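You operate a simulated robot arm through the tools that you are given. There is no shell and no other tool.

Carry out the task below with a simulated robot arm. There is one attempt and no reset: what you move stays moved.

JOB
Shut the lid, slide both bricks off their marks, brush the dirty mark.
Fine: no black soot left on it; each brick out toward its own end of the top, not lifted; brush back where it was. Set down upright: hand brush. What is to be rubbed or washed off counts as gone when no trace of it is left.

The check looks at the end state, three seconds after you hand in, the way a careful person would. Anything else that was tipped, shoved, dropped, spilled or broken makes it a failure. Lids that push on must go on centred and level and be pressed home; caps that screw on are set level and turned clockwise until they are tight.

ROBOT AND FRAMES
A 7-joint arm with a two-finger parallel gripper, fixed in place. Base frame: the origin is on the floor under the middle of its stand, x ahead of it, y to its left, z up. Lengths are in mm, angles in rad, forces in N, time in s.
It reaches about 1479 mm from its shoulder. Its first joint turns from -2.897 to 2.897 rad. Payload 4.4 kg.
The tool frame sits at the grasp point between the pads (the TCP): z along the fingers, y along the line on which they close. The tips reach 23 mm beyond it. Largest opening 94 mm; finger width 38, thickness 10; the body of the gripper, 54 by 96 mm, starts 39 mm behind the TCP.
Orientation is that of the tool frame in the base frame, as [roll, pitch, yaw] about the fixed x, y, z axes, in that order (R = Rz(yaw) Ry(pitch) Rx(roll)). With the fingers straight down and closing along the base's y, the tool's x points along the base's -x, its y along +y and its z along -z.

CONTROLS
- The arm moves only by the tool apply_moves. Its argument "targets" is text: rows parted by semicolons, each of 7 numbers parted by spaces: the turn, a rotation vector about the tool's x, y, z in rad, then the shift along the tool's x, y, z in m, then the gripper command, from -1 (shut) to 1 (fully open), values between in proportion. In form: rx ry rz tx ty tz claw; .... A call has 1 to 20 rows; each row is the pose to reach, as a shift and turn from the pose commanded when the call began, along the tool's axes at that moment. Each row takes 0.2 s and may step no farther than 50 mm and 0.15 rad from the row before; otherwise, or with a gripper value out of range, the whole call is refused. A pose out of reach is approached as far as the arm can. The call stops where the force on the tool passes 60 N (or 10 N more than at its start, if that is more) or the arm is blocked; 0.2 s more then pass. Each finger travels about 72 mm/s and halts on what it meets, pressing with about 27 N; the grip force reading is that of the motor and also rises with nothing between the fingers. The clock runs only during rows and for 0.2 s after the last one: add rows that repeat a pose to give the fingers time. It gives the time, the measured TCP pose, the force on the tool (base axes), the opening and the grip force at its end, in the units of the frame above (readings bear some noise), with the torque about the TCP (base axes, N m) and any sound that the robot's microphone picked up.
- Cameras (640 x 400 px; columns grow to the right, rows downward): "scene" is fixed at [60, 648.3, 1816.8]; the picture's right is [-0.60, -0.80, 0.00], its down [-0.58, 0.44, -0.68] and it looks along [0.54, -0.41, -0.73] (base axes); focal length 285 px, centre (320, 200). "wrist" rides on the gripper at [86, 16, -74] in the tool frame; the picture's right is [-0.18, 0.98, 0.00], its down [-0.58, -0.11, -0.81] and it looks along [-0.79, -0.15, 0.59] (tool axes); focal length 243 px, centre (320, 200). There is no depth. A picture from a camera that has moved, and an enlarged one, comes with that camera's place and axes in the base frame and with its lens. The place of the scene camera against the robot may be out by one fixed shift of up to 18 mm in any direction.
- snapshot(camera): a new picture of that camera. It takes no simulated time.
- zoom(camera, box): a new picture of the part [left, top, right, bottom] of that camera's present view, enlarged. It takes no simulated time.
- job_done(): hands the job in; it is judged then, once.

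Places have to be worked out from the pictures, the camera data and where the tool is seen. Open the gripper and draw the arm clear of the work before you hand the job in, unless the task says otherwise.

The tools are called after ">>>" as a command line: name --argument value ..., lists and objects as JSON in quotes. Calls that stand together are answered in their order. apply_moves: Moves the arm, as the interface text tells. Its arguments: {"type":"object","properties":{"targets":{"type":"string"}},"required":["targets"]} The other tools are called the same way: snapshot (camera) takes a picture; zoom (camera, box) takes an enlarged picture of a part of a camera's view; job_done () hands the job in.

At the start:

```text
time_s: 0.0
tcp_pos: [639.7, -226.9, 1393.9]
ee_rot: [3.141, -0.001, -3.141]
force: [-0.8, 0.3, -0.2]
ft_torque: [-0.02, -0.01, -0.02]
width: 94.0
grip_force: 0.0
```

scene: 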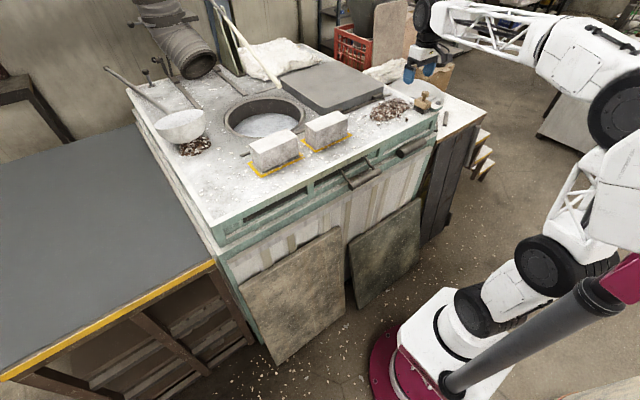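
wrist: 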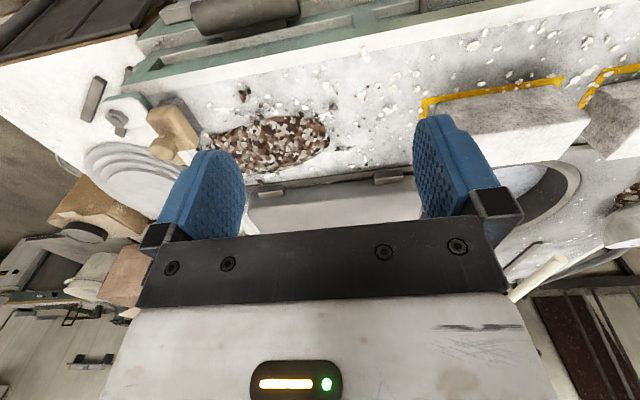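

I'll start by looking closely at the stove top in enlarged pictures to find the lid, bricks, marks and brush.

>>> zoom --camera "scene" --box '[220, 50, 380, 190]'

>>> zoom --camera "scene" --box '[340, 50, 500, 150]'

>>> zoom --camera "scene" --box '[100, 40, 260, 180]'

>>> zoom --camera "wrist" --box '[60, 50, 360, 240]'

```text
2.86 times, centred on (300, 120) of scene
camera zoom: at [60.0, 648.3, 1816.8], right [-0.6, -0.8, 0.0], down [-0.58, 0.44, -0.68], along [0.54, -0.41, -0.73], focal length 815 px, centre (377, 429)
```

zoom: 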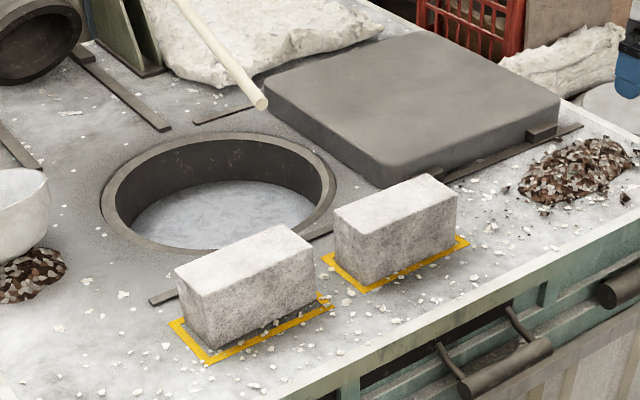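

```text
4.00 times, centred on (420, 100) of scene
camera zoom: at [60.0, 648.3, 1816.8], right [-0.6, -0.8, 0.0], down [-0.58, 0.44, -0.68], along [0.54, -0.41, -0.73], focal length 1140 px, centre (-80, 600)
```

zoom: 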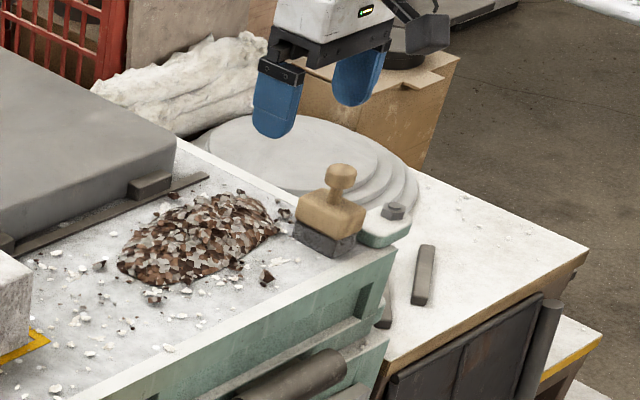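

```text
2.86 times, centred on (180, 110) of scene
camera zoom: at [60.0, 648.3, 1816.8], right [-0.6, -0.8, 0.0], down [-0.58, 0.44, -0.68], along [0.54, -0.41, -0.73], focal length 815 px, centre (720, 457)
```

zoom: 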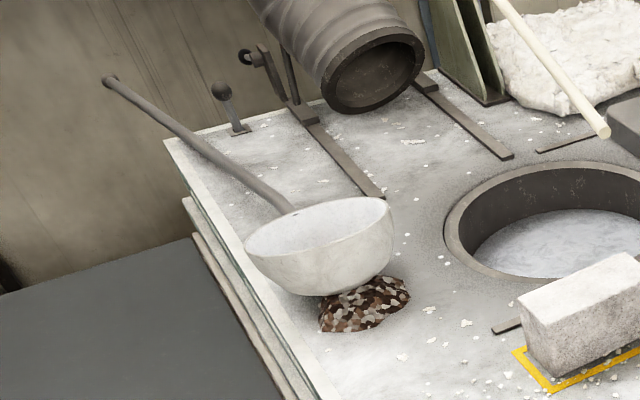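

```text
2.11 times, centred on (210, 145) of wrist
camera zoom: at [553.1, -211.1, 1466.8], right [0.18, 0.98, 0.0], down [0.58, -0.11, 0.81], along [0.79, -0.15, -0.59], focal length 511 px, centre (552, 316)
```

zoom: 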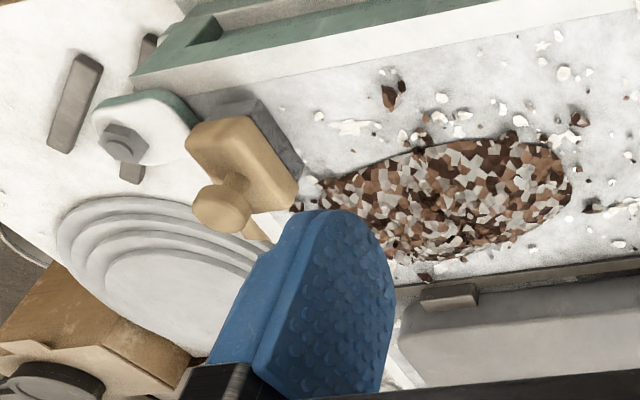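

The pictures show a dark square slab lid on rails to the right of the round opening, two grey bricks on yellow marks in front of it, and the hand brush on the right front corner. I judge the top to be at about z = 1105. I'll move the arm left and back to see the bricks and opening with the wrist camera.

>>> apply_moves --targets "0 0 0 0.015 0.045 0 1; 0 0 0 0.03 0.09 0 1; 0 0 0 0.045 0.135 0 1; 0 0 0 0.06 0.18 0 1; 0 0 0 0.075 0.225 0 1; 0 0 0 0.09 0.27 0 1; 0 0 0 0.09 0.27 0 1"

>>> snapshot --camera "wrist"

>>> snapshot --camera "scene"

```text
time_s: 1.6
tcp_pos: [550.7, 41.7, 1391.5]
ee_rot: [-3.141, 0.001, 3.14]
force: [0.3, -0.1, 0.3]
ft_torque: [-0.03, -0.02, -0.02]
width: 94.0
grip_force: 0.0
```

```text
taken
camera wrist: at [463.3, 58.2, 1465.9], right [0.18, 0.98, 0.0], down [0.58, -0.11, 0.81], along [0.79, -0.15, -0.59], focal length 243 px, centre (320, 200)
```

wrist: 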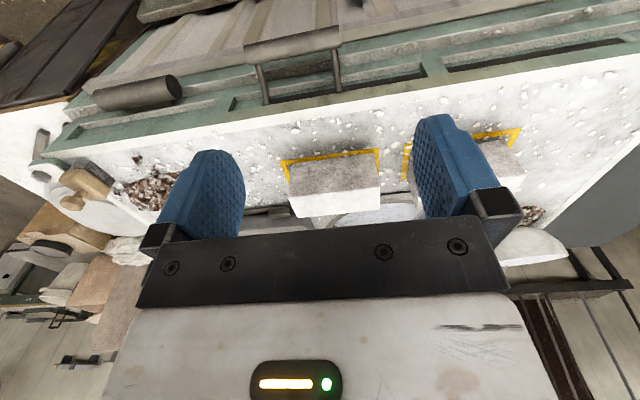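

```text
taken
```

scene: 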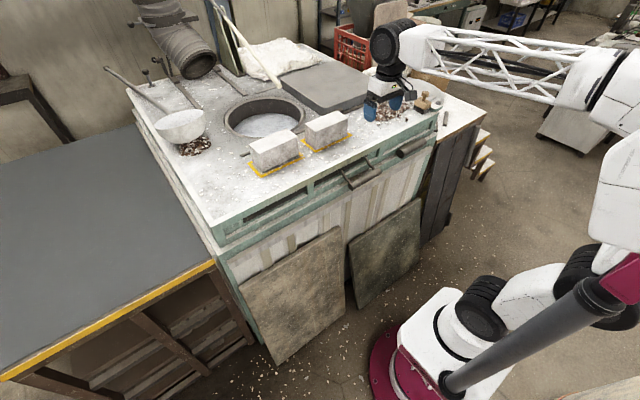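

Both bricks and marks are visible, but small. I'll move forward over them to get a larger, steeper view.

>>> apply_moves --targets "0 0 0 -0.045 -0.01 0 1; 0 0 0 -0.09 -0.02 0 1; 0 0 0 -0.135 -0.03 0 1; 0 0 0 -0.16 -0.04 0 1; 0 0 0 -0.16 -0.04 0 1"

>>> snapshot --camera "wrist"

>>> zoom --camera "wrist" --box '[160, 0, 640, 240]'

```text
time_s: 2.8
tcp_pos: [708.8, 3.9, 1391.7]
ee_rot: [-3.141, -0.001, -3.141]
force: [0.3, 0.6, 1.6]
ft_torque: [0.03, 0.02, -0.05]
width: 94.1
grip_force: 0.1
```

```text
taken
camera wrist: at [622.6, 19.1, 1465.0], right [0.18, 0.98, 0.0], down [0.58, -0.11, 0.81], along [0.79, -0.15, -0.59], focal length 243 px, centre (320, 200)
```

wrist: 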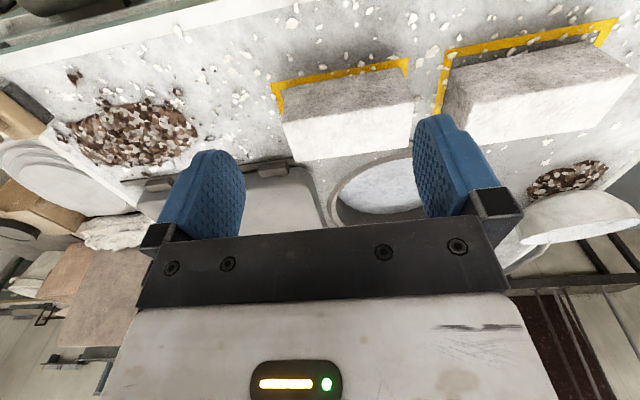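

```text
1.33 times, centred on (400, 120) of wrist
camera zoom: at [622.6, 19.1, 1465.0], right [0.18, 0.98, 0.0], down [0.58, -0.11, 0.81], along [0.79, -0.15, -0.59], focal length 324 px, centre (213, 307)
```

zoom: 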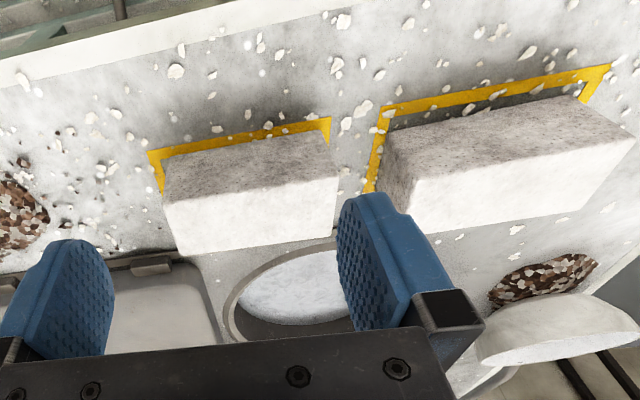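

From the two wrist views I put the top at z ≈ 1109. The marks span about y −88…110 and 159…357, with near edge x ≈ 797, and the bricks are about 180×75×88 mm. I'll move right for a closer look at the lid, rails, pole and rubble pile.

>>> apply_moves --targets "0 0 0 -0.01 -0.045 0 1; 0 0 0 -0.02 -0.09 0 1; 0 0 0 -0.03 -0.135 0 1; 0 0 0 -0.05 -0.18 0 1; 0 0 0 -0.08 -0.22 0 1; 0 0 0 -0.11 -0.25 0 1; 0 0 0 -0.11 -0.25 0 1"

>>> snapshot --camera "wrist"

>>> snapshot --camera "scene"

```text
time_s: 4.4
tcp_pos: [818.3, -245.9, 1392.0]
ee_rot: [3.14, -0.001, 3.141]
force: [0.8, 0.0, 0.3]
ft_torque: [-0.03, -0.02, 0.0]
width: 93.9
grip_force: 0.0
```

```text
taken
camera wrist: at [731.8, -230.5, 1467.3], right [0.18, 0.98, 0.0], down [0.58, -0.11, 0.81], along [0.79, -0.15, -0.59], focal length 243 px, centre (320, 200)
```

wrist: 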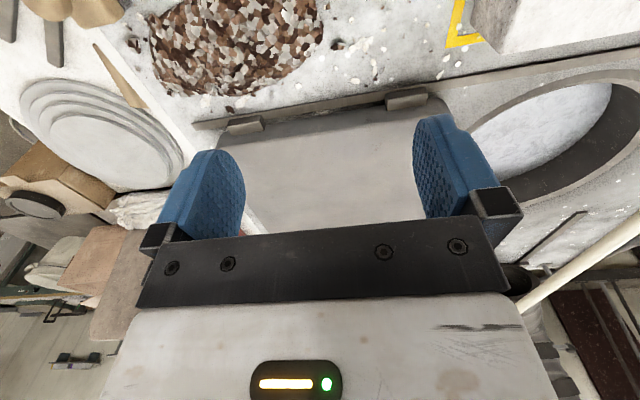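

```text
taken
```

scene: 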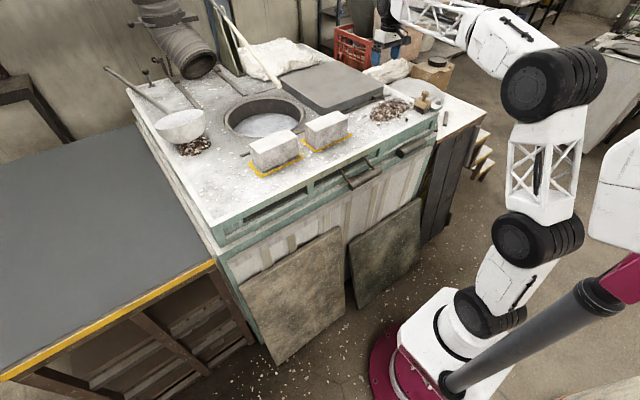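

The lid has two small blocks along its front edge at the rail. I'll zoom in on the lid, pile and rails.

>>> zoom --camera "wrist" --box '[180, 0, 480, 200]'

>>> zoom --camera "wrist" --box '[400, 0, 640, 300]'

>>> zoom --camera "wrist" --box '[0, 0, 330, 200]'

>>> zoom --camera "scene" --box '[200, 50, 400, 150]'

```text
2.00 times, centred on (330, 100) of wrist
camera zoom: at [731.8, -230.5, 1467.3], right [0.18, 0.98, 0.0], down [0.58, -0.11, 0.81], along [0.79, -0.15, -0.59], focal length 485 px, centre (300, 400)
```

zoom: 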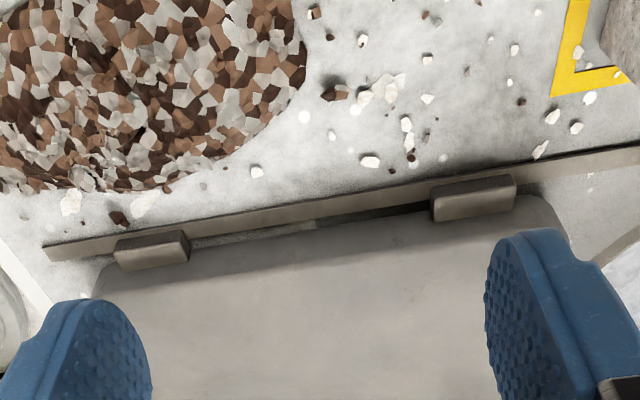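

```text
1.33 times, centred on (520, 150) of wrist
camera zoom: at [731.8, -230.5, 1467.3], right [0.18, 0.98, 0.0], down [0.58, -0.11, 0.81], along [0.79, -0.15, -0.59], focal length 324 px, centre (53, 267)
```

zoom: 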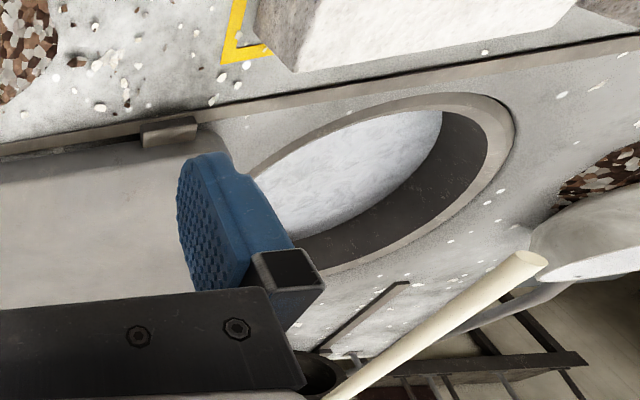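

```text
1.94 times, centred on (165, 100) of wrist
camera zoom: at [731.8, -230.5, 1467.3], right [0.18, 0.98, 0.0], down [0.58, -0.11, 0.81], along [0.79, -0.15, -0.59], focal length 470 px, centre (621, 394)
```

zoom: 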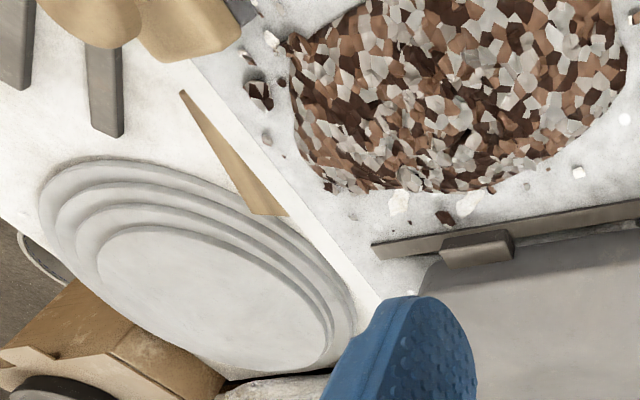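

```text
3.20 times, centred on (300, 100) of scene
camera zoom: at [60.0, 648.3, 1816.8], right [-0.6, -0.8, 0.0], down [-0.58, 0.44, -0.68], along [0.54, -0.41, -0.73], focal length 912 px, centre (384, 520)
```

zoom: 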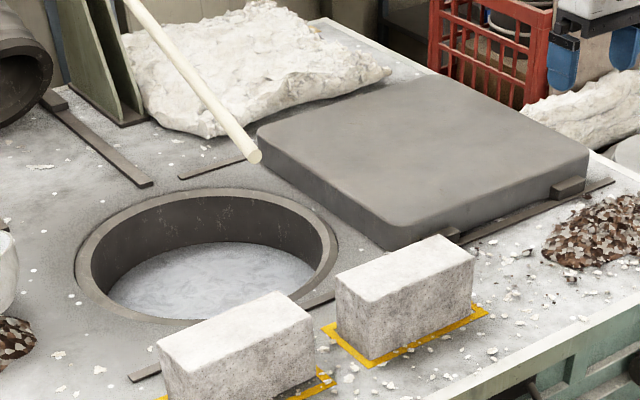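

The pole tip hovers near (1014, 119, 1300), so I must stay clear of it. The lid spans about y −445…−88 and x 960…1340. I'll close the fingers and move high to beyond the lid's right end to look at the space there before pushing it left.

>>> apply_moves --targets "0 0 0 -0.02 -0.04 0 0; 0 0 0 -0.04 -0.08 0 -0.5; 0 0 0 -0.07 -0.12 0 -1; 0 0 0 -0.10 -0.155 0 -1; 0 0 0 -0.13 -0.19 0 -1; 0 0 0 -0.16 -0.225 0 -1; 0 0 0 -0.18 -0.25 0 -1; 0 0 0 -0.18 -0.25 0 -1"

>>> snapshot --camera "wrist"

>>> snapshot --camera "scene"

```text
time_s: 6.2
tcp_pos: [1000.7, -497.9, 1392.9]
ee_rot: [3.142, 0.001, 3.141]
force: [0.5, 0.5, 0.1]
ft_torque: [0.03, 0.01, 0.02]
width: 0.0
grip_force: 27.4
```

```text
taken
camera wrist: at [914.1, -480.7, 1467.5], right [0.18, 0.98, 0.0], down [0.58, -0.11, 0.81], along [0.79, -0.15, -0.59], focal length 243 px, centre (320, 200)
```

wrist: 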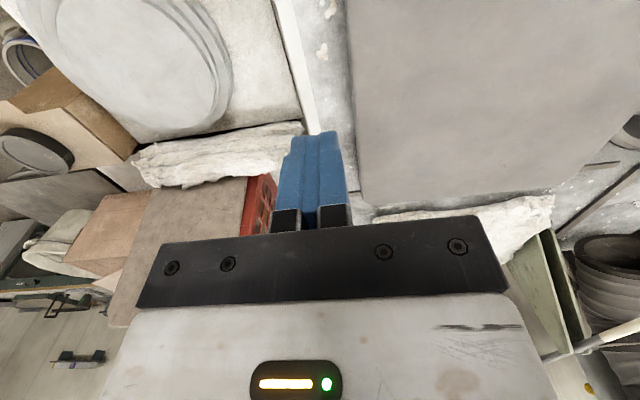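

```text
taken
```

scene: 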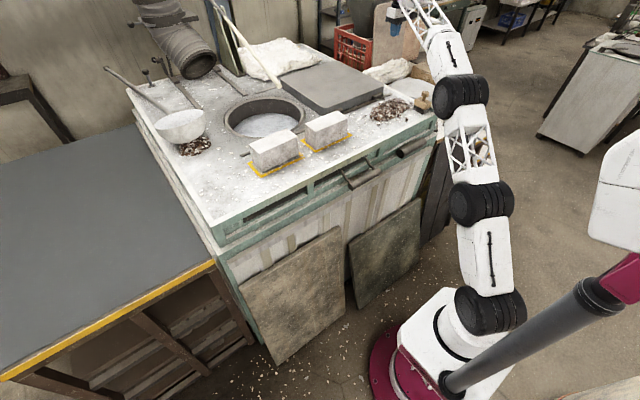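

The lid's right face is at y ≈ −470 and the table's edge at y ≈ −550, so there is an 80 mm strip for the fingers. I'll go to x ≈ 1140 and descend part-way there, then look.

>>> apply_moves --targets "0 0 0 -0.045 -0.003 0 -1; 0 0 0 -0.09 -0.006 0 -1; 0 0 0 -0.135 -0.008 0 -1; 0 0 0 -0.14 -0.008 0.045 -1; 0 0 0 -0.14 -0.008 0.09 -1; 0 0 0 -0.14 -0.008 0.135 -1; 0 0 0 -0.14 -0.008 0.17 -1; 0 0 0 -0.14 -0.008 0.17 -1"

>>> snapshot --camera "wrist"

>>> snapshot --camera "scene"

```text
time_s: 8.0
tcp_pos: [1131.2, -498.2, 1219.7]
ee_rot: [-3.139, 0.001, 3.139]
force: [0.0, 1.0, 1.0]
ft_torque: [-0.03, 0.01, 0.0]
width: 0.2
grip_force: 26.6
out of reach, approached as far as the arm can: row 1, 2, 3, 4, 5, 6, 7, 8
```

```text
taken
camera wrist: at [1043.8, -481.0, 1291.8], right [0.18, 0.98, 0.0], down [0.58, -0.11, 0.81], along [0.79, -0.15, -0.59], focal length 243 px, centre (320, 200)
```

wrist: 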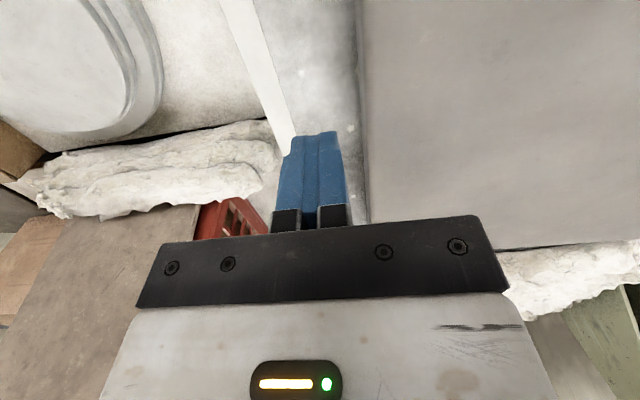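

```text
taken
```

scene: 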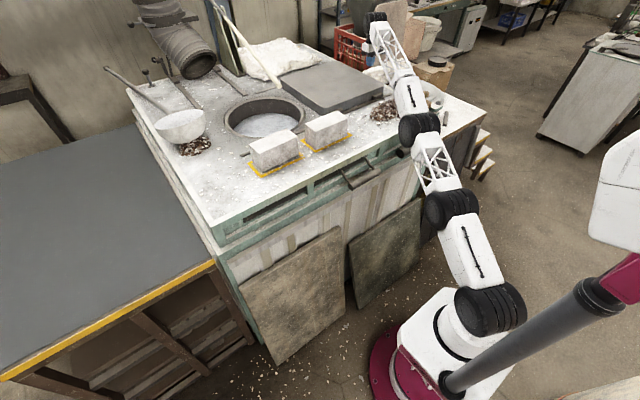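

The arm is almost fully stretched here and its links pass close to the brush corner. I'll zoom in on the scene to check the clearance before going further.

>>> zoom --camera "scene" --box '[330, 20, 530, 180]'

>>> zoom --camera "wrist" --box '[240, 80, 440, 240]'

```text
2.50 times, centred on (430, 100) of scene
camera zoom: at [60.0, 648.3, 1816.8], right [-0.6, -0.8, 0.0], down [-0.58, 0.44, -0.68], along [0.54, -0.41, -0.73], focal length 713 px, centre (45, 450)
```

zoom: 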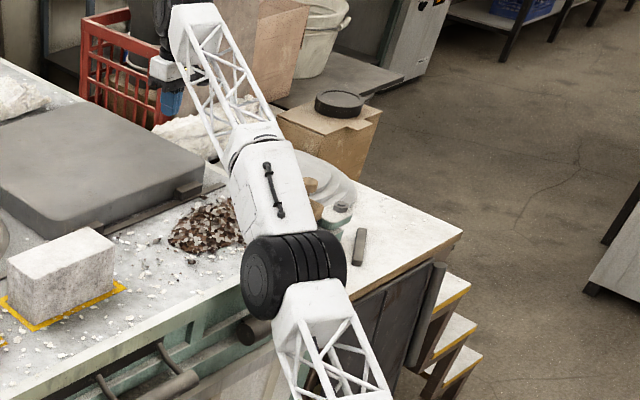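

```text
2.50 times, centred on (340, 160) of wrist
camera zoom: at [1043.8, -481.0, 1291.8], right [0.18, 0.98, 0.0], down [0.58, -0.11, 0.81], along [0.79, -0.15, -0.59], focal length 606 px, centre (270, 300)
```

zoom: 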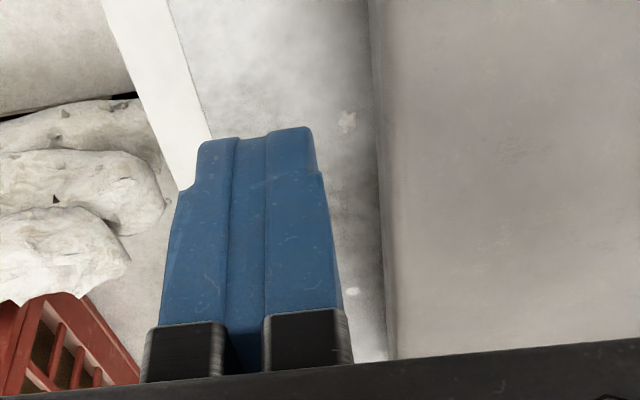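

The links are clear but close. I'll back off to x ≈ 1080 to ease the stretch, then lower the fingers into the strip to about z = 1150.

>>> apply_moves --targets "0 0 0 0.03 0 0 -1; 0 0 0 0.06 0 0 -1; 0 0 0 0.06 0 0 -1"

>>> zoom --camera "scene" --box '[330, 20, 530, 180]'

```text
time_s: 8.4
tcp_pos: [1139.8, -506.8, 1131.5]
ee_rot: [3.122, -0.036, -3.139]
force: [-4.7, 3.8, 12.5]
ft_torque: [0.0, -0.11, 0.06]
width: 0.2
grip_force: 27.1
stopped in row 1: the force on the tool passed its limit at 309 N (the readings are from after the stop); the commanded pose is now the measured one
```

```text
2.50 times, centred on (430, 100) of scene
camera zoom: at [60.0, 648.3, 1816.8], right [-0.6, -0.8, 0.0], down [-0.58, 0.44, -0.68], along [0.54, -0.41, -0.73], focal length 713 px, centre (45, 450)
```

zoom: 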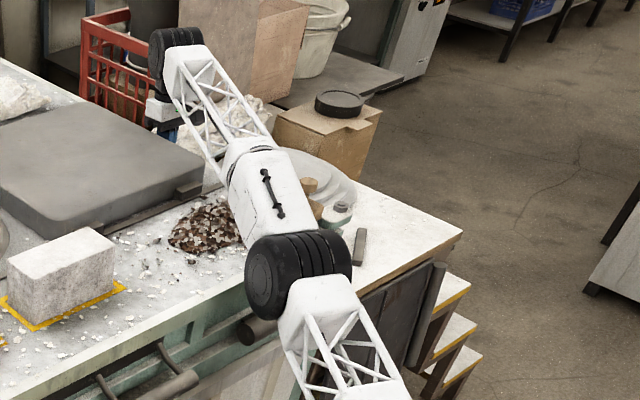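

Leaving the stretched pose made the arm lurch down, and the fingertips met the bare table strip (tips at z ≈ 1108). Nothing seems to have moved. I'll raise gently, pull in toward the base and level the tool in small steps.

>>> apply_moves --targets "0.007 -0.012 0 0.01 0 -0.01 -1; 0.014 -0.024 0 0.02 0 -0.018 -1; 0.02 -0.036 0 0.03 0 -0.02 -1; 0.02 -0.036 0 0.03 0 -0.02 -1"

>>> snapshot --camera "scene"

>>> snapshot --camera "wrist"

```text
time_s: 9.4
tcp_pos: [1109.9, -507.5, 1150.4]
ee_rot: [-3.141, -0.002, 3.141]
force: [-0.1, -0.4, 0.2]
ft_torque: [-0.01, -0.01, 0.0]
width: 0.0
grip_force: 27.2
```

```text
taken
```

scene: 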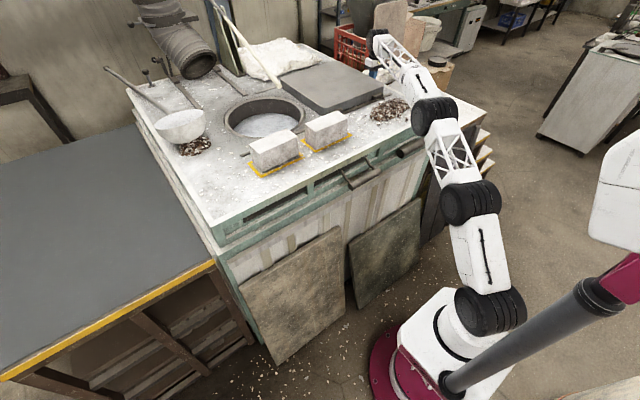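

```text
taken
camera wrist: at [1021.9, -491.5, 1224.4], right [0.18, 0.98, 0.0], down [0.58, -0.11, 0.81], along [0.79, -0.15, -0.59], focal length 243 px, centre (320, 200)
```

wrist: 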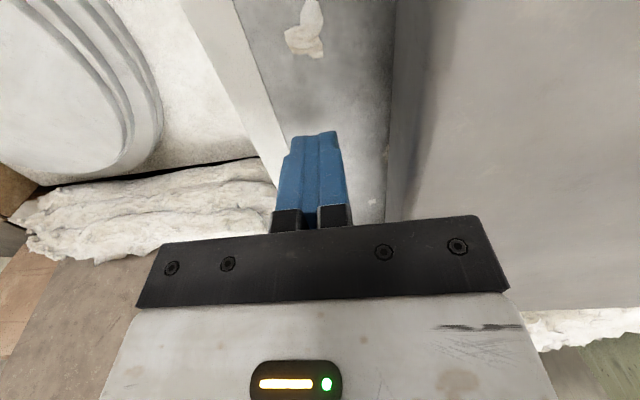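

The tool is level again at (1110, −507, 1150) with the fingers in the strip. I'll push slowly to the left (+y) to make contact with the lid and start it sliding.

>>> apply_moves --targets "0 0 0 0 0.01 0 -1; 0 0 0 0 0.02 0 -1; 0 0 0 0 0.03 0 -1; 0 0 0 0 0.04 0 -1; 0 0 0 0 0.05 0 -1; 0 0 0 0 0.06 0 -1; 0 0 0 0 0.07 0 -1; 0 0 0 0 0.08 0 -1; 0 0 0 0 0.08 0 -1"

>>> snapshot --camera "scene"

>>> snapshot --camera "wrist"

```text
time_s: 11.4
tcp_pos: [1110.1, -427.3, 1150.2]
ee_rot: [-3.141, -0.004, -3.14]
force: [0.3, 0.2, 0.0]
ft_torque: [-0.02, -0.01, 0.01]
width: 0.3
grip_force: 27.1
```

```text
taken
```

scene: 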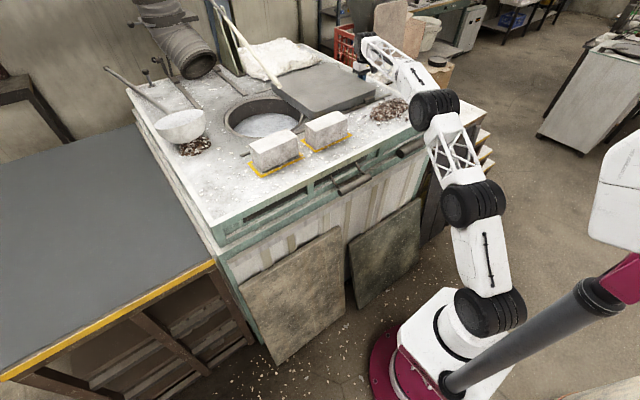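

```text
taken
camera wrist: at [1023.6, -411.3, 1224.3], right [0.18, 0.98, 0.0], down [0.58, -0.11, 0.8], along [0.79, -0.15, -0.59], focal length 243 px, centre (320, 200)
```

wrist: 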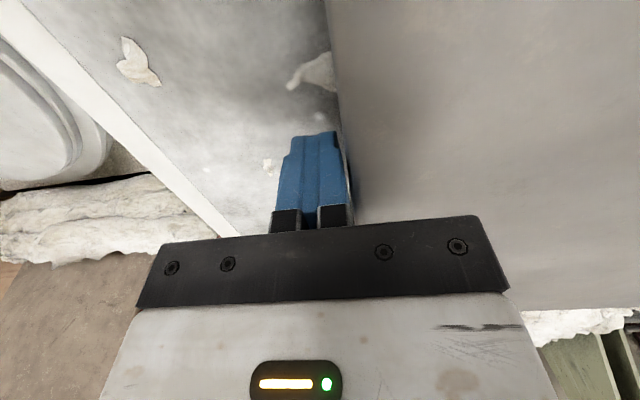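

The lid slides freely and stays straight. I'll keep pushing slowly.

>>> apply_moves --targets "0 0 0 0 0.012 0 -1; 0 0 0 0 0.024 0 -1; 0 0 0 0 0.036 0 -1; 0 0 0 0 0.048 0 -1; 0 0 0 0 0.06 0 -1; 0 0 0 0 0.072 0 -1; 0 0 0 0 0.084 0 -1; 0 0 0 0 0.096 0 -1; 0 0 0 0 0.108 0 -1; 0 0 0 0 0.12 0 -1; 0 0 0 0 0.132 0 -1; 0 0 0 0 0.144 0 -1; 0 0 0 0 0.156 0 -1; 0 0 0 0 0.168 0 -1; 0 0 0 0 0.18 0 -1; 0 0 0 0 0.192 0 -1; 0 0 0 0 0.204 0 -1; 0 0 0 0 0.216 0 -1; 0 0 0 0 0.228 0 -1; 0 0 0 0 0.228 0 -1"

>>> snapshot --camera "scene"

>>> snapshot --camera "wrist"

```text
time_s: 15.6
tcp_pos: [1110.1, -199.5, 1149.0]
ee_rot: [3.141, -0.002, -3.139]
force: [-0.2, -0.8, 0.0]
ft_torque: [0.01, 0.0, 0.02]
width: 0.2
grip_force: 28.0
```

```text
taken
```

scene: 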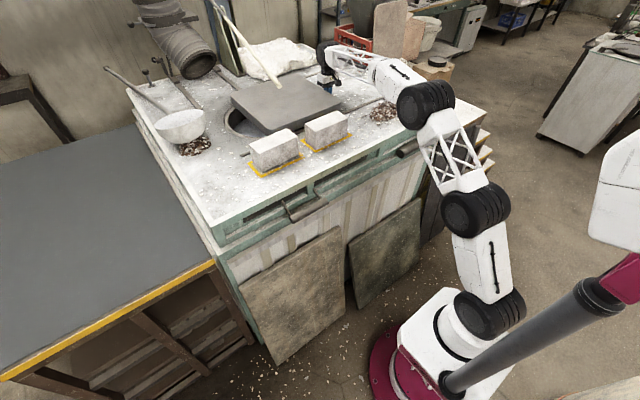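

```text
taken
camera wrist: at [1023.8, -184.0, 1223.7], right [0.18, 0.98, 0.0], down [0.58, -0.11, 0.81], along [0.79, -0.15, -0.59], focal length 243 px, centre (320, 200)
```

wrist: 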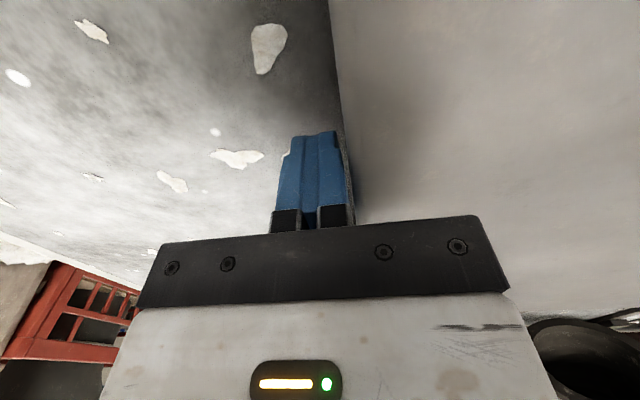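

The lid is now over most of the opening. I'll zoom the scene to judge the remaining distance and its clearance to the bricks.

>>> zoom --camera "scene" --box '[200, 60, 360, 180]'

```text
3.33 times, centred on (280, 120) of scene
camera zoom: at [60.0, 648.3, 1816.8], right [-0.6, -0.8, 0.0], down [-0.58, 0.44, -0.68], along [0.54, -0.41, -0.73], focal length 950 px, centre (453, 467)
```

zoom: 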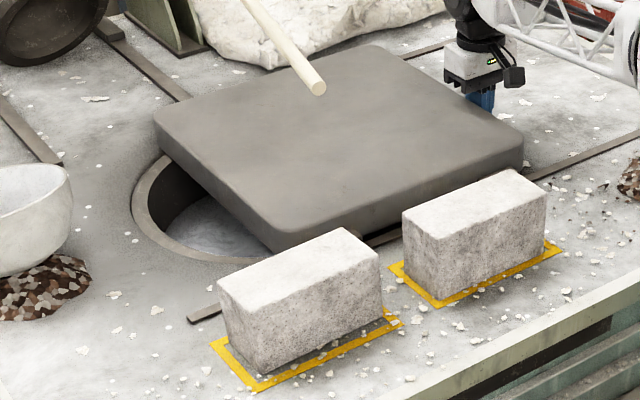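

There is about 130 mm left to go by my estimate. I'll push another 100 mm and look again.

>>> apply_moves --targets "0 0 0 0 0.01 0 -1; 0 0 0 0 0.02 0 -1; 0 0 0 0 0.03 0 -1; 0 0 0 0 0.04 0 -1; 0 0 0 0 0.05 0 -1; 0 0 0 0 0.06 0 -1; 0 0 0 0 0.07 0 -1; 0 0 0 0 0.08 0 -1; 0 0 0 0 0.09 0 -1; 0 0 0 0 0.1 0 -1; 0 0 0 0 0.1 0 -1"

>>> zoom --camera "scene" --box '[200, 60, 360, 180]'

>>> snapshot --camera "wrist"

```text
time_s: 18.0
tcp_pos: [1111.0, -99.8, 1150.3]
ee_rot: [3.141, -0.002, -3.14]
force: [0.3, -0.1, 0.0]
ft_torque: [0.01, -0.05, 0.04]
width: 0.2
grip_force: 27.1
```

```text
3.33 times, centred on (280, 120) of scene
camera zoom: at [60.0, 648.3, 1816.8], right [-0.6, -0.8, 0.0], down [-0.58, 0.44, -0.68], along [0.54, -0.41, -0.73], focal length 950 px, centre (453, 467)
```

zoom: 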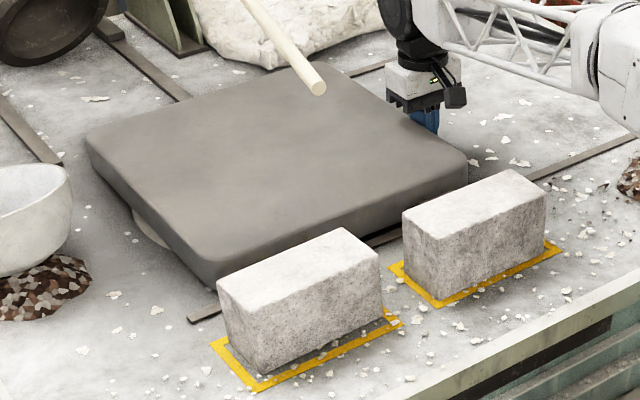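

```text
taken
camera wrist: at [1024.1, -83.2, 1224.4], right [0.18, 0.98, 0.0], down [0.58, -0.11, 0.8], along [0.79, -0.15, -0.59], focal length 243 px, centre (320, 200)
```

wrist: 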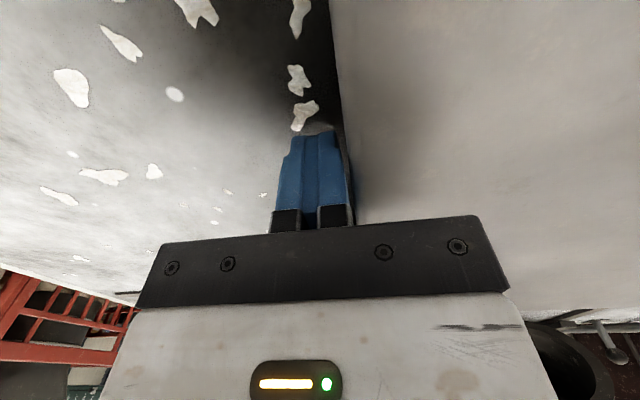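

A sliver of the ring still shows at the lid's left edge. I'll zoom in there to measure what remains.

>>> zoom --camera "scene" --box '[215, 85, 275, 145]'

>>> zoom --camera "scene" --box '[280, 70, 360, 130]'

```text
6.67 times, centred on (245, 115) of scene
camera zoom: at [60.0, 648.3, 1816.8], right [-0.6, -0.8, 0.0], down [-0.58, 0.44, -0.68], along [0.54, -0.41, -0.73], focal length 1901 px, centre (820, 767)
```

zoom: 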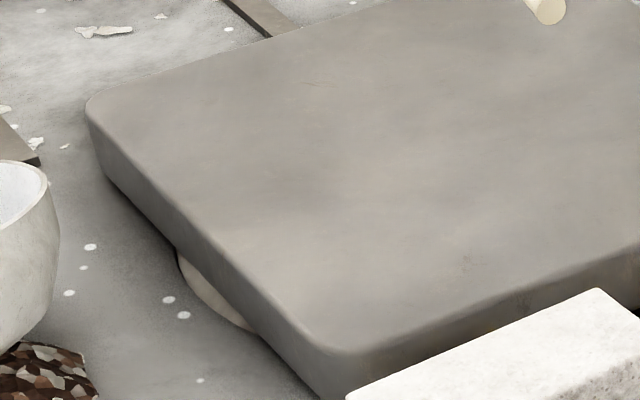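

```text
6.67 times, centred on (320, 100) of scene
camera zoom: at [60.0, 648.3, 1816.8], right [-0.6, -0.8, 0.0], down [-0.58, 0.44, -0.68], along [0.54, -0.41, -0.73], focal length 1901 px, centre (320, 867)
```

zoom: 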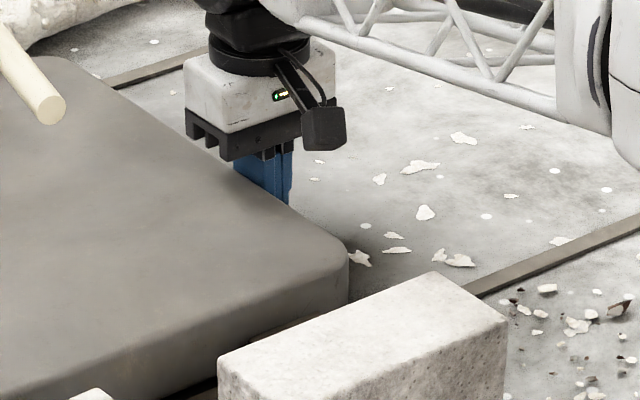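

The ring sticks out about 11 mm past the lid's left edge, by chord geometry. I'll push 14 mm more, slowly, and check both sides.

>>> apply_moves --targets "0 0 0 0 0.005 0 -1; 0 0 0 0 0.01 0 -1; 0 0 0 0 0.014 0 -1; 0 0 0 0 0.014 0 -1"

>>> zoom --camera "scene" --box '[215, 85, 275, 145]'

>>> snapshot --camera "wrist"

```text
time_s: 19.0
tcp_pos: [1108.9, -85.6, 1149.6]
ee_rot: [-3.141, -0.002, -3.14]
force: [0.7, 0.4, -0.3]
ft_torque: [-0.01, 0.02, 0.02]
width: 0.0
grip_force: 26.4
```

```text
6.67 times, centred on (245, 115) of scene
camera zoom: at [60.0, 648.3, 1816.8], right [-0.6, -0.8, 0.0], down [-0.58, 0.44, -0.68], along [0.54, -0.41, -0.73], focal length 1901 px, centre (820, 767)
```

zoom: 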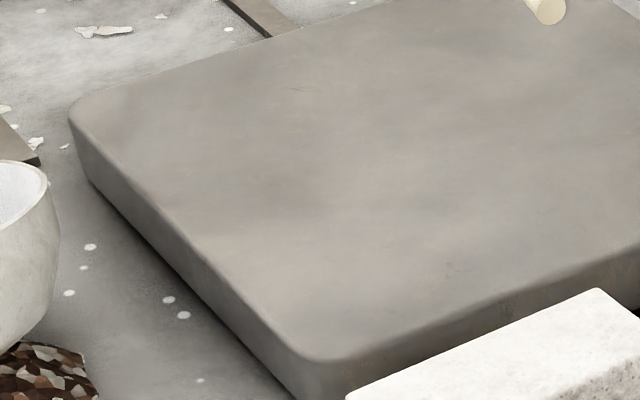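

```text
taken
camera wrist: at [1022.4, -69.6, 1223.9], right [0.18, 0.98, 0.0], down [0.58, -0.11, 0.8], along [0.79, -0.15, -0.59], focal length 243 px, centre (320, 200)
```

wrist: 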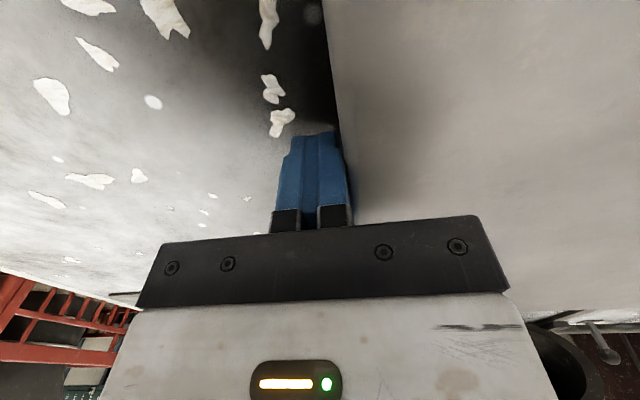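

The ring's left edge is now just covered. By my numbers the lid (about 400 mm wide, against a ring of about 382 mm) needs roughly 7 mm more to be centred.

>>> apply_moves --targets "0 0 0 0 0.004 0 -1; 0 0 0 0 0.007 0 -1; 0 0 0 0 0.007 0 -1; 0 0 0 0 0 0 -1; 0 0 0 0 -0.02 0 -1; 0 0 0 0 -0.06 0 -1; 0 0 0 0 -0.06 0 -1"

>>> zoom --camera "scene" --box '[200, 60, 360, 180]'

>>> snapshot --camera "wrist"

```text
time_s: 20.6
tcp_pos: [1110.4, -145.2, 1150.6]
ee_rot: [-3.141, -0.003, -3.14]
force: [0.3, -0.4, -0.2]
ft_torque: [0.02, 0.02, -0.01]
width: 0.1
grip_force: 27.1
```

```text
3.33 times, centred on (280, 120) of scene
camera zoom: at [60.0, 648.3, 1816.8], right [-0.6, -0.8, 0.0], down [-0.58, 0.44, -0.68], along [0.54, -0.41, -0.73], focal length 950 px, centre (453, 467)
```

zoom: 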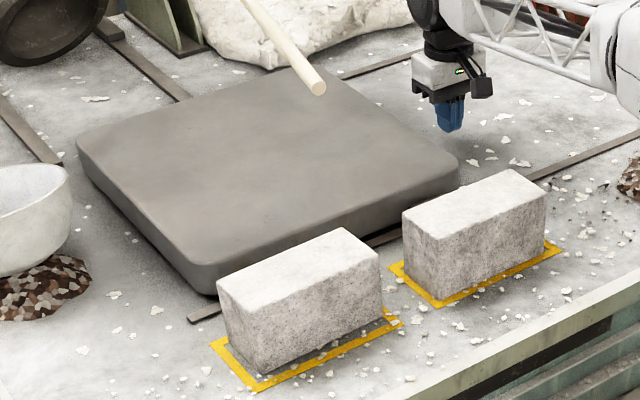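

```text
taken
camera wrist: at [1024.6, -127.9, 1224.8], right [0.18, 0.98, 0.0], down [0.58, -0.11, 0.81], along [0.79, -0.15, -0.59], focal length 243 px, centre (320, 200)
```

wrist: 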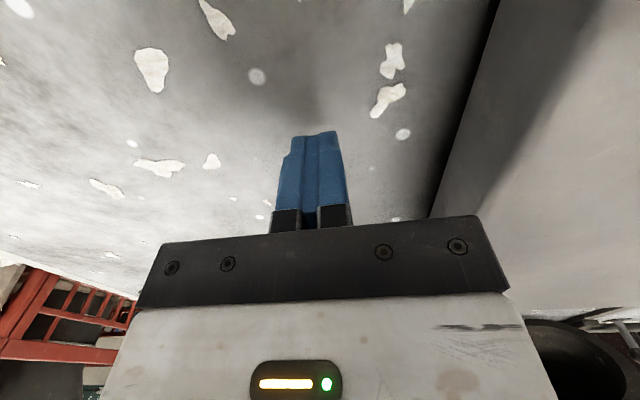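

The lid now covers the opening, with its right face at y ≈ −67, square, and no ring showing on either side. I'll back the arm out and look at the right brick's path and the rubble pile from above.

>>> apply_moves --targets "0 0 0 0 -0.005 -0.04 -1; 0 0 0 0 -0.005 -0.08 -1; 0 0 0 0.03 -0.005 -0.11 -1; 0 0 0 0.07 -0.005 -0.13 -1; 0 0 0 0.11 -0.005 -0.15 -1; 0 0 0 0.155 -0.005 -0.16 -1; 0 0 0 0.2 -0.005 -0.17 -1; 0 0 0 0.245 -0.005 -0.18 -1; 0 0 0 0.29 -0.005 -0.19 -1; 0 0 0 0.33 -0.005 -0.2 -1; 0 0 0 0.33 -0.005 -0.2 -1"

>>> snapshot --camera "wrist"

>>> zoom --camera "wrist" --box '[120, 0, 480, 200]'

>>> zoom --camera "scene" --box '[300, 60, 460, 180]'

```text
time_s: 23.0
tcp_pos: [779.6, -151.7, 1351.0]
ee_rot: [3.141, 0.0, -3.139]
force: [0.1, -0.1, 0.0]
ft_torque: [0.01, 0.03, -0.03]
width: 0.0
grip_force: 26.9
```

```text
taken
camera wrist: at [693.6, -135.7, 1424.7], right [0.18, 0.98, 0.0], down [0.58, -0.11, 0.81], along [0.79, -0.15, -0.59], focal length 243 px, centre (320, 200)
```

wrist: 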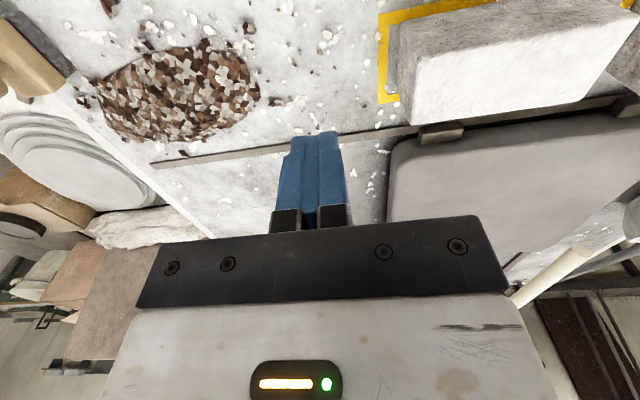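

```text
1.78 times, centred on (300, 100) of wrist
camera zoom: at [693.6, -135.7, 1424.7], right [0.18, 0.98, 0.0], down [0.58, -0.11, 0.81], along [0.79, -0.15, -0.59], focal length 431 px, centre (356, 378)
```

zoom: 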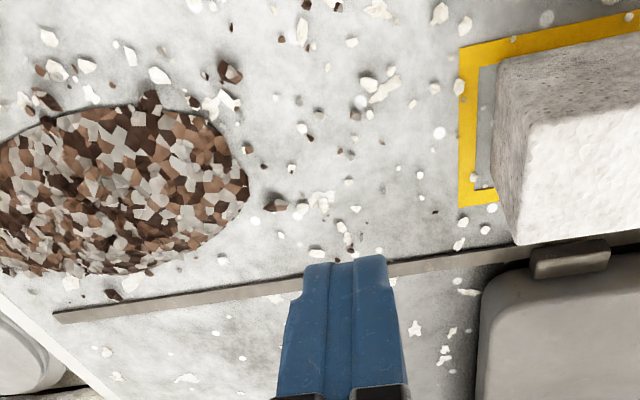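

```text
3.33 times, centred on (380, 120) of scene
camera zoom: at [60.0, 648.3, 1816.8], right [-0.6, -0.8, 0.0], down [-0.58, 0.44, -0.68], along [0.54, -0.41, -0.73], focal length 950 px, centre (120, 467)
```

zoom: 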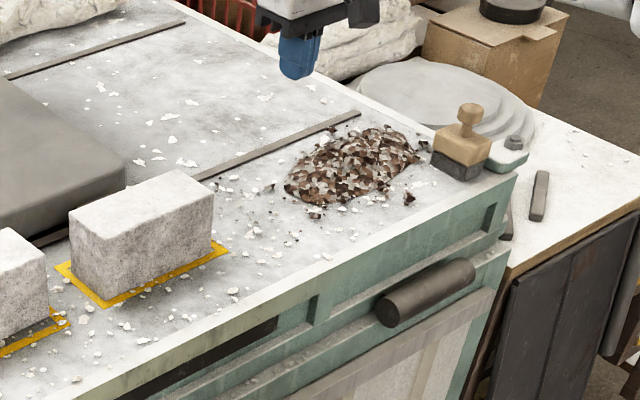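

The pile spans about x 788–914 and y −250…−440, right in line with the right brick, so its slide needs care. I'll zoom in to measure the brick, mark and pile edge more exactly.

>>> zoom --camera "wrist" --box '[360, 0, 480, 150]'

>>> zoom --camera "wrist" --box '[200, 20, 320, 170]'

>>> zoom --camera "wrist" --box '[60, 20, 240, 180]'

```text
2.67 times, centred on (420, 75) of wrist
camera zoom: at [693.6, -135.7, 1424.7], right [0.18, 0.98, 0.0], down [0.58, -0.11, 0.81], along [0.79, -0.15, -0.59], focal length 647 px, centre (53, 533)
```

zoom: 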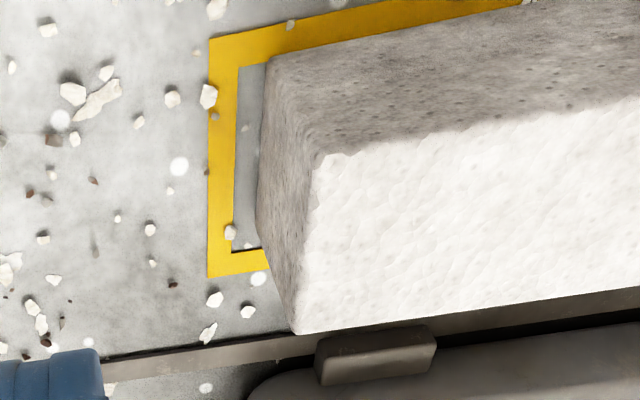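

```text
2.67 times, centred on (260, 95) of wrist
camera zoom: at [693.6, -135.7, 1424.7], right [0.18, 0.98, 0.0], down [0.58, -0.11, 0.81], along [0.79, -0.15, -0.59], focal length 647 px, centre (480, 480)
```

zoom: 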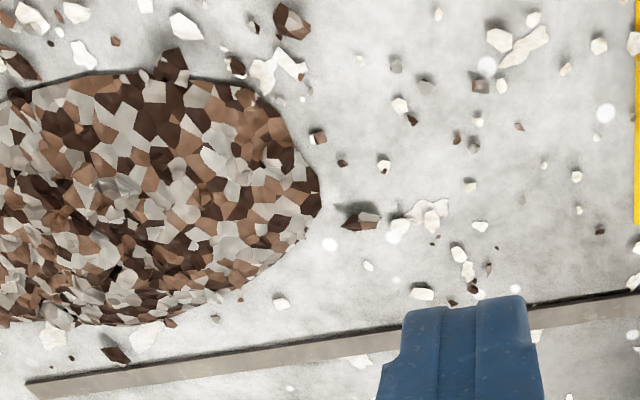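

```text
2.50 times, centred on (150, 100) of wrist
camera zoom: at [693.6, -135.7, 1424.7], right [0.18, 0.98, 0.0], down [0.58, -0.11, 0.81], along [0.79, -0.15, -0.59], focal length 606 px, centre (745, 450)
```

zoom: 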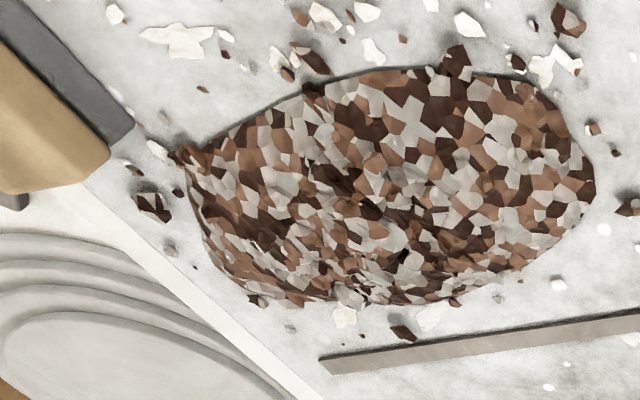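

The right brick sits at x ≈ 806–878 with its right end at y ≈ −67 and top z ≈ 1197. The mark is x ≈ 796–904, and the pile tip starts at y ≈ −246. I'll deal with the left brick first, so I'm moving above the gap between the bricks to measure it.

>>> apply_moves --targets "0 0 0 0 0.045 0 -1; 0 0 0 0.01 0.09 0 -1; 0 0 0 0.02 0.135 0 -1; 0 0 0 0.03 0.18 0 -1; 0 0 0 0.04 0.225 0 -1; 0 0 0 0.04 0.27 0 -1; 0 0 0 0.04 0.29 0 -1; 0 0 0 0.04 0.29 0 -1"

>>> snapshot --camera "wrist"

>>> zoom --camera "wrist" --box '[160, 0, 400, 150]'

>>> zoom --camera "wrist" --box '[340, 0, 640, 190]'

```text
time_s: 24.8
tcp_pos: [742.2, 139.0, 1350.4]
ee_rot: [-3.141, -0.002, -3.142]
force: [-0.2, 0.3, -0.2]
ft_torque: [0.02, 0.0, -0.01]
width: 0.0
grip_force: 26.7
```

```text
taken
camera wrist: at [655.3, 155.9, 1424.9], right [0.18, 0.98, 0.0], down [0.58, -0.11, 0.81], along [0.79, -0.15, -0.59], focal length 243 px, centre (320, 200)
```

wrist: 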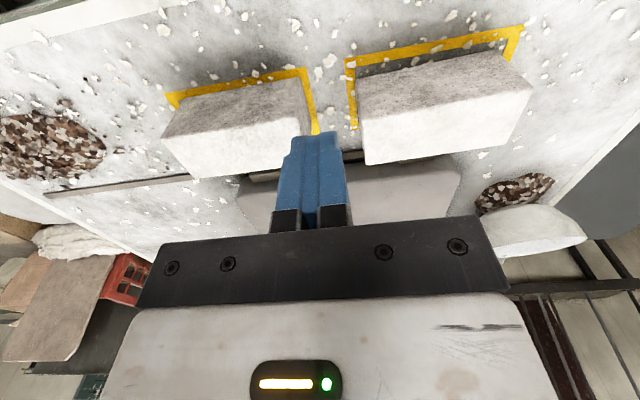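

```text
2.67 times, centred on (280, 75) of wrist
camera zoom: at [655.3, 155.9, 1424.9], right [0.18, 0.98, 0.0], down [0.58, -0.11, 0.81], along [0.79, -0.15, -0.59], focal length 647 px, centre (427, 533)
```

zoom: 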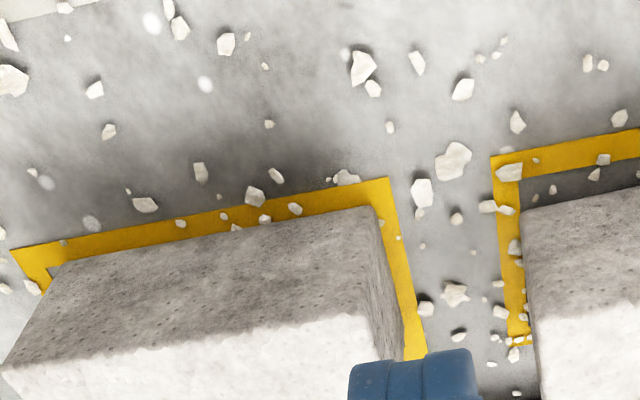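

```text
2.11 times, centred on (490, 95) of wrist
camera zoom: at [655.3, 155.9, 1424.9], right [0.18, 0.98, 0.0], down [0.58, -0.11, 0.81], along [0.79, -0.15, -0.59], focal length 511 px, centre (-38, 421)
```

zoom: 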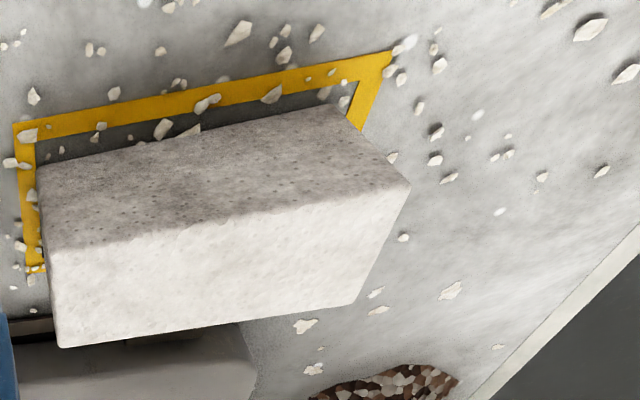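

The left brick spans y ≈ 172–342 and x ≈ 822–900, its mark y ≈ 161–361, and the table's left edge is at y ≈ 587. I'll lower the closed fingers into the gap between the bricks at (861, 136).

>>> apply_moves --targets "0 0 0 -0.04 -0.001 0 -1; 0 0 0 -0.08 -0.003 0 -1; 0 0 0 -0.119 -0.003 0 -1; 0 0 0 -0.119 -0.003 0.04 -1; 0 0 0 -0.119 -0.003 0.08 -1; 0 0 0 -0.119 -0.003 0.115 -1; 0 0 0 -0.119 -0.003 0.115 -1"

>>> snapshot --camera "wrist"

>>> zoom --camera "scene" --box '[220, 80, 380, 200]'

```text
time_s: 26.4
tcp_pos: [859.0, 137.7, 1236.4]
ee_rot: [-3.141, -0.001, -3.14]
force: [-0.6, -0.8, 0.0]
ft_torque: [0.0, 0.03, -0.01]
width: 0.0
grip_force: 27.3
```

```text
taken
camera wrist: at [773.0, 154.0, 1310.7], right [0.18, 0.98, 0.0], down [0.58, -0.11, 0.8], along [0.79, -0.15, -0.59], focal length 243 px, centre (320, 200)
```

wrist: 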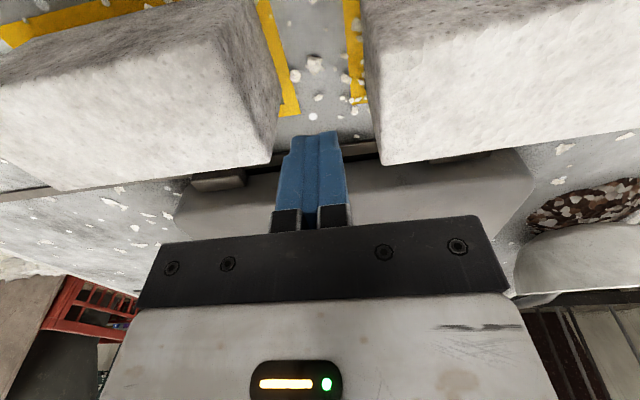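

```text
3.33 times, centred on (300, 140) of scene
camera zoom: at [60.0, 648.3, 1816.8], right [-0.6, -0.8, 0.0], down [-0.58, 0.44, -0.68], along [0.54, -0.41, -0.73], focal length 950 px, centre (387, 400)
```

zoom: 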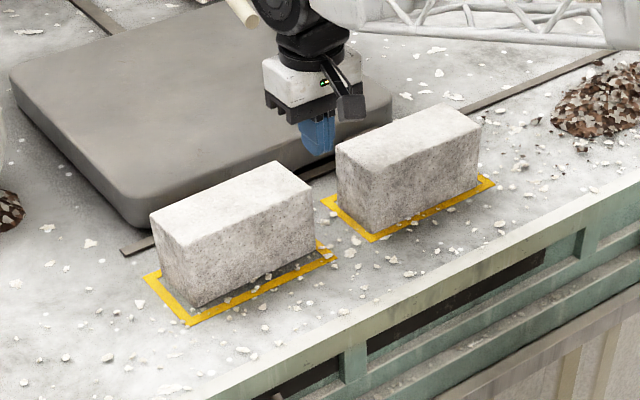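

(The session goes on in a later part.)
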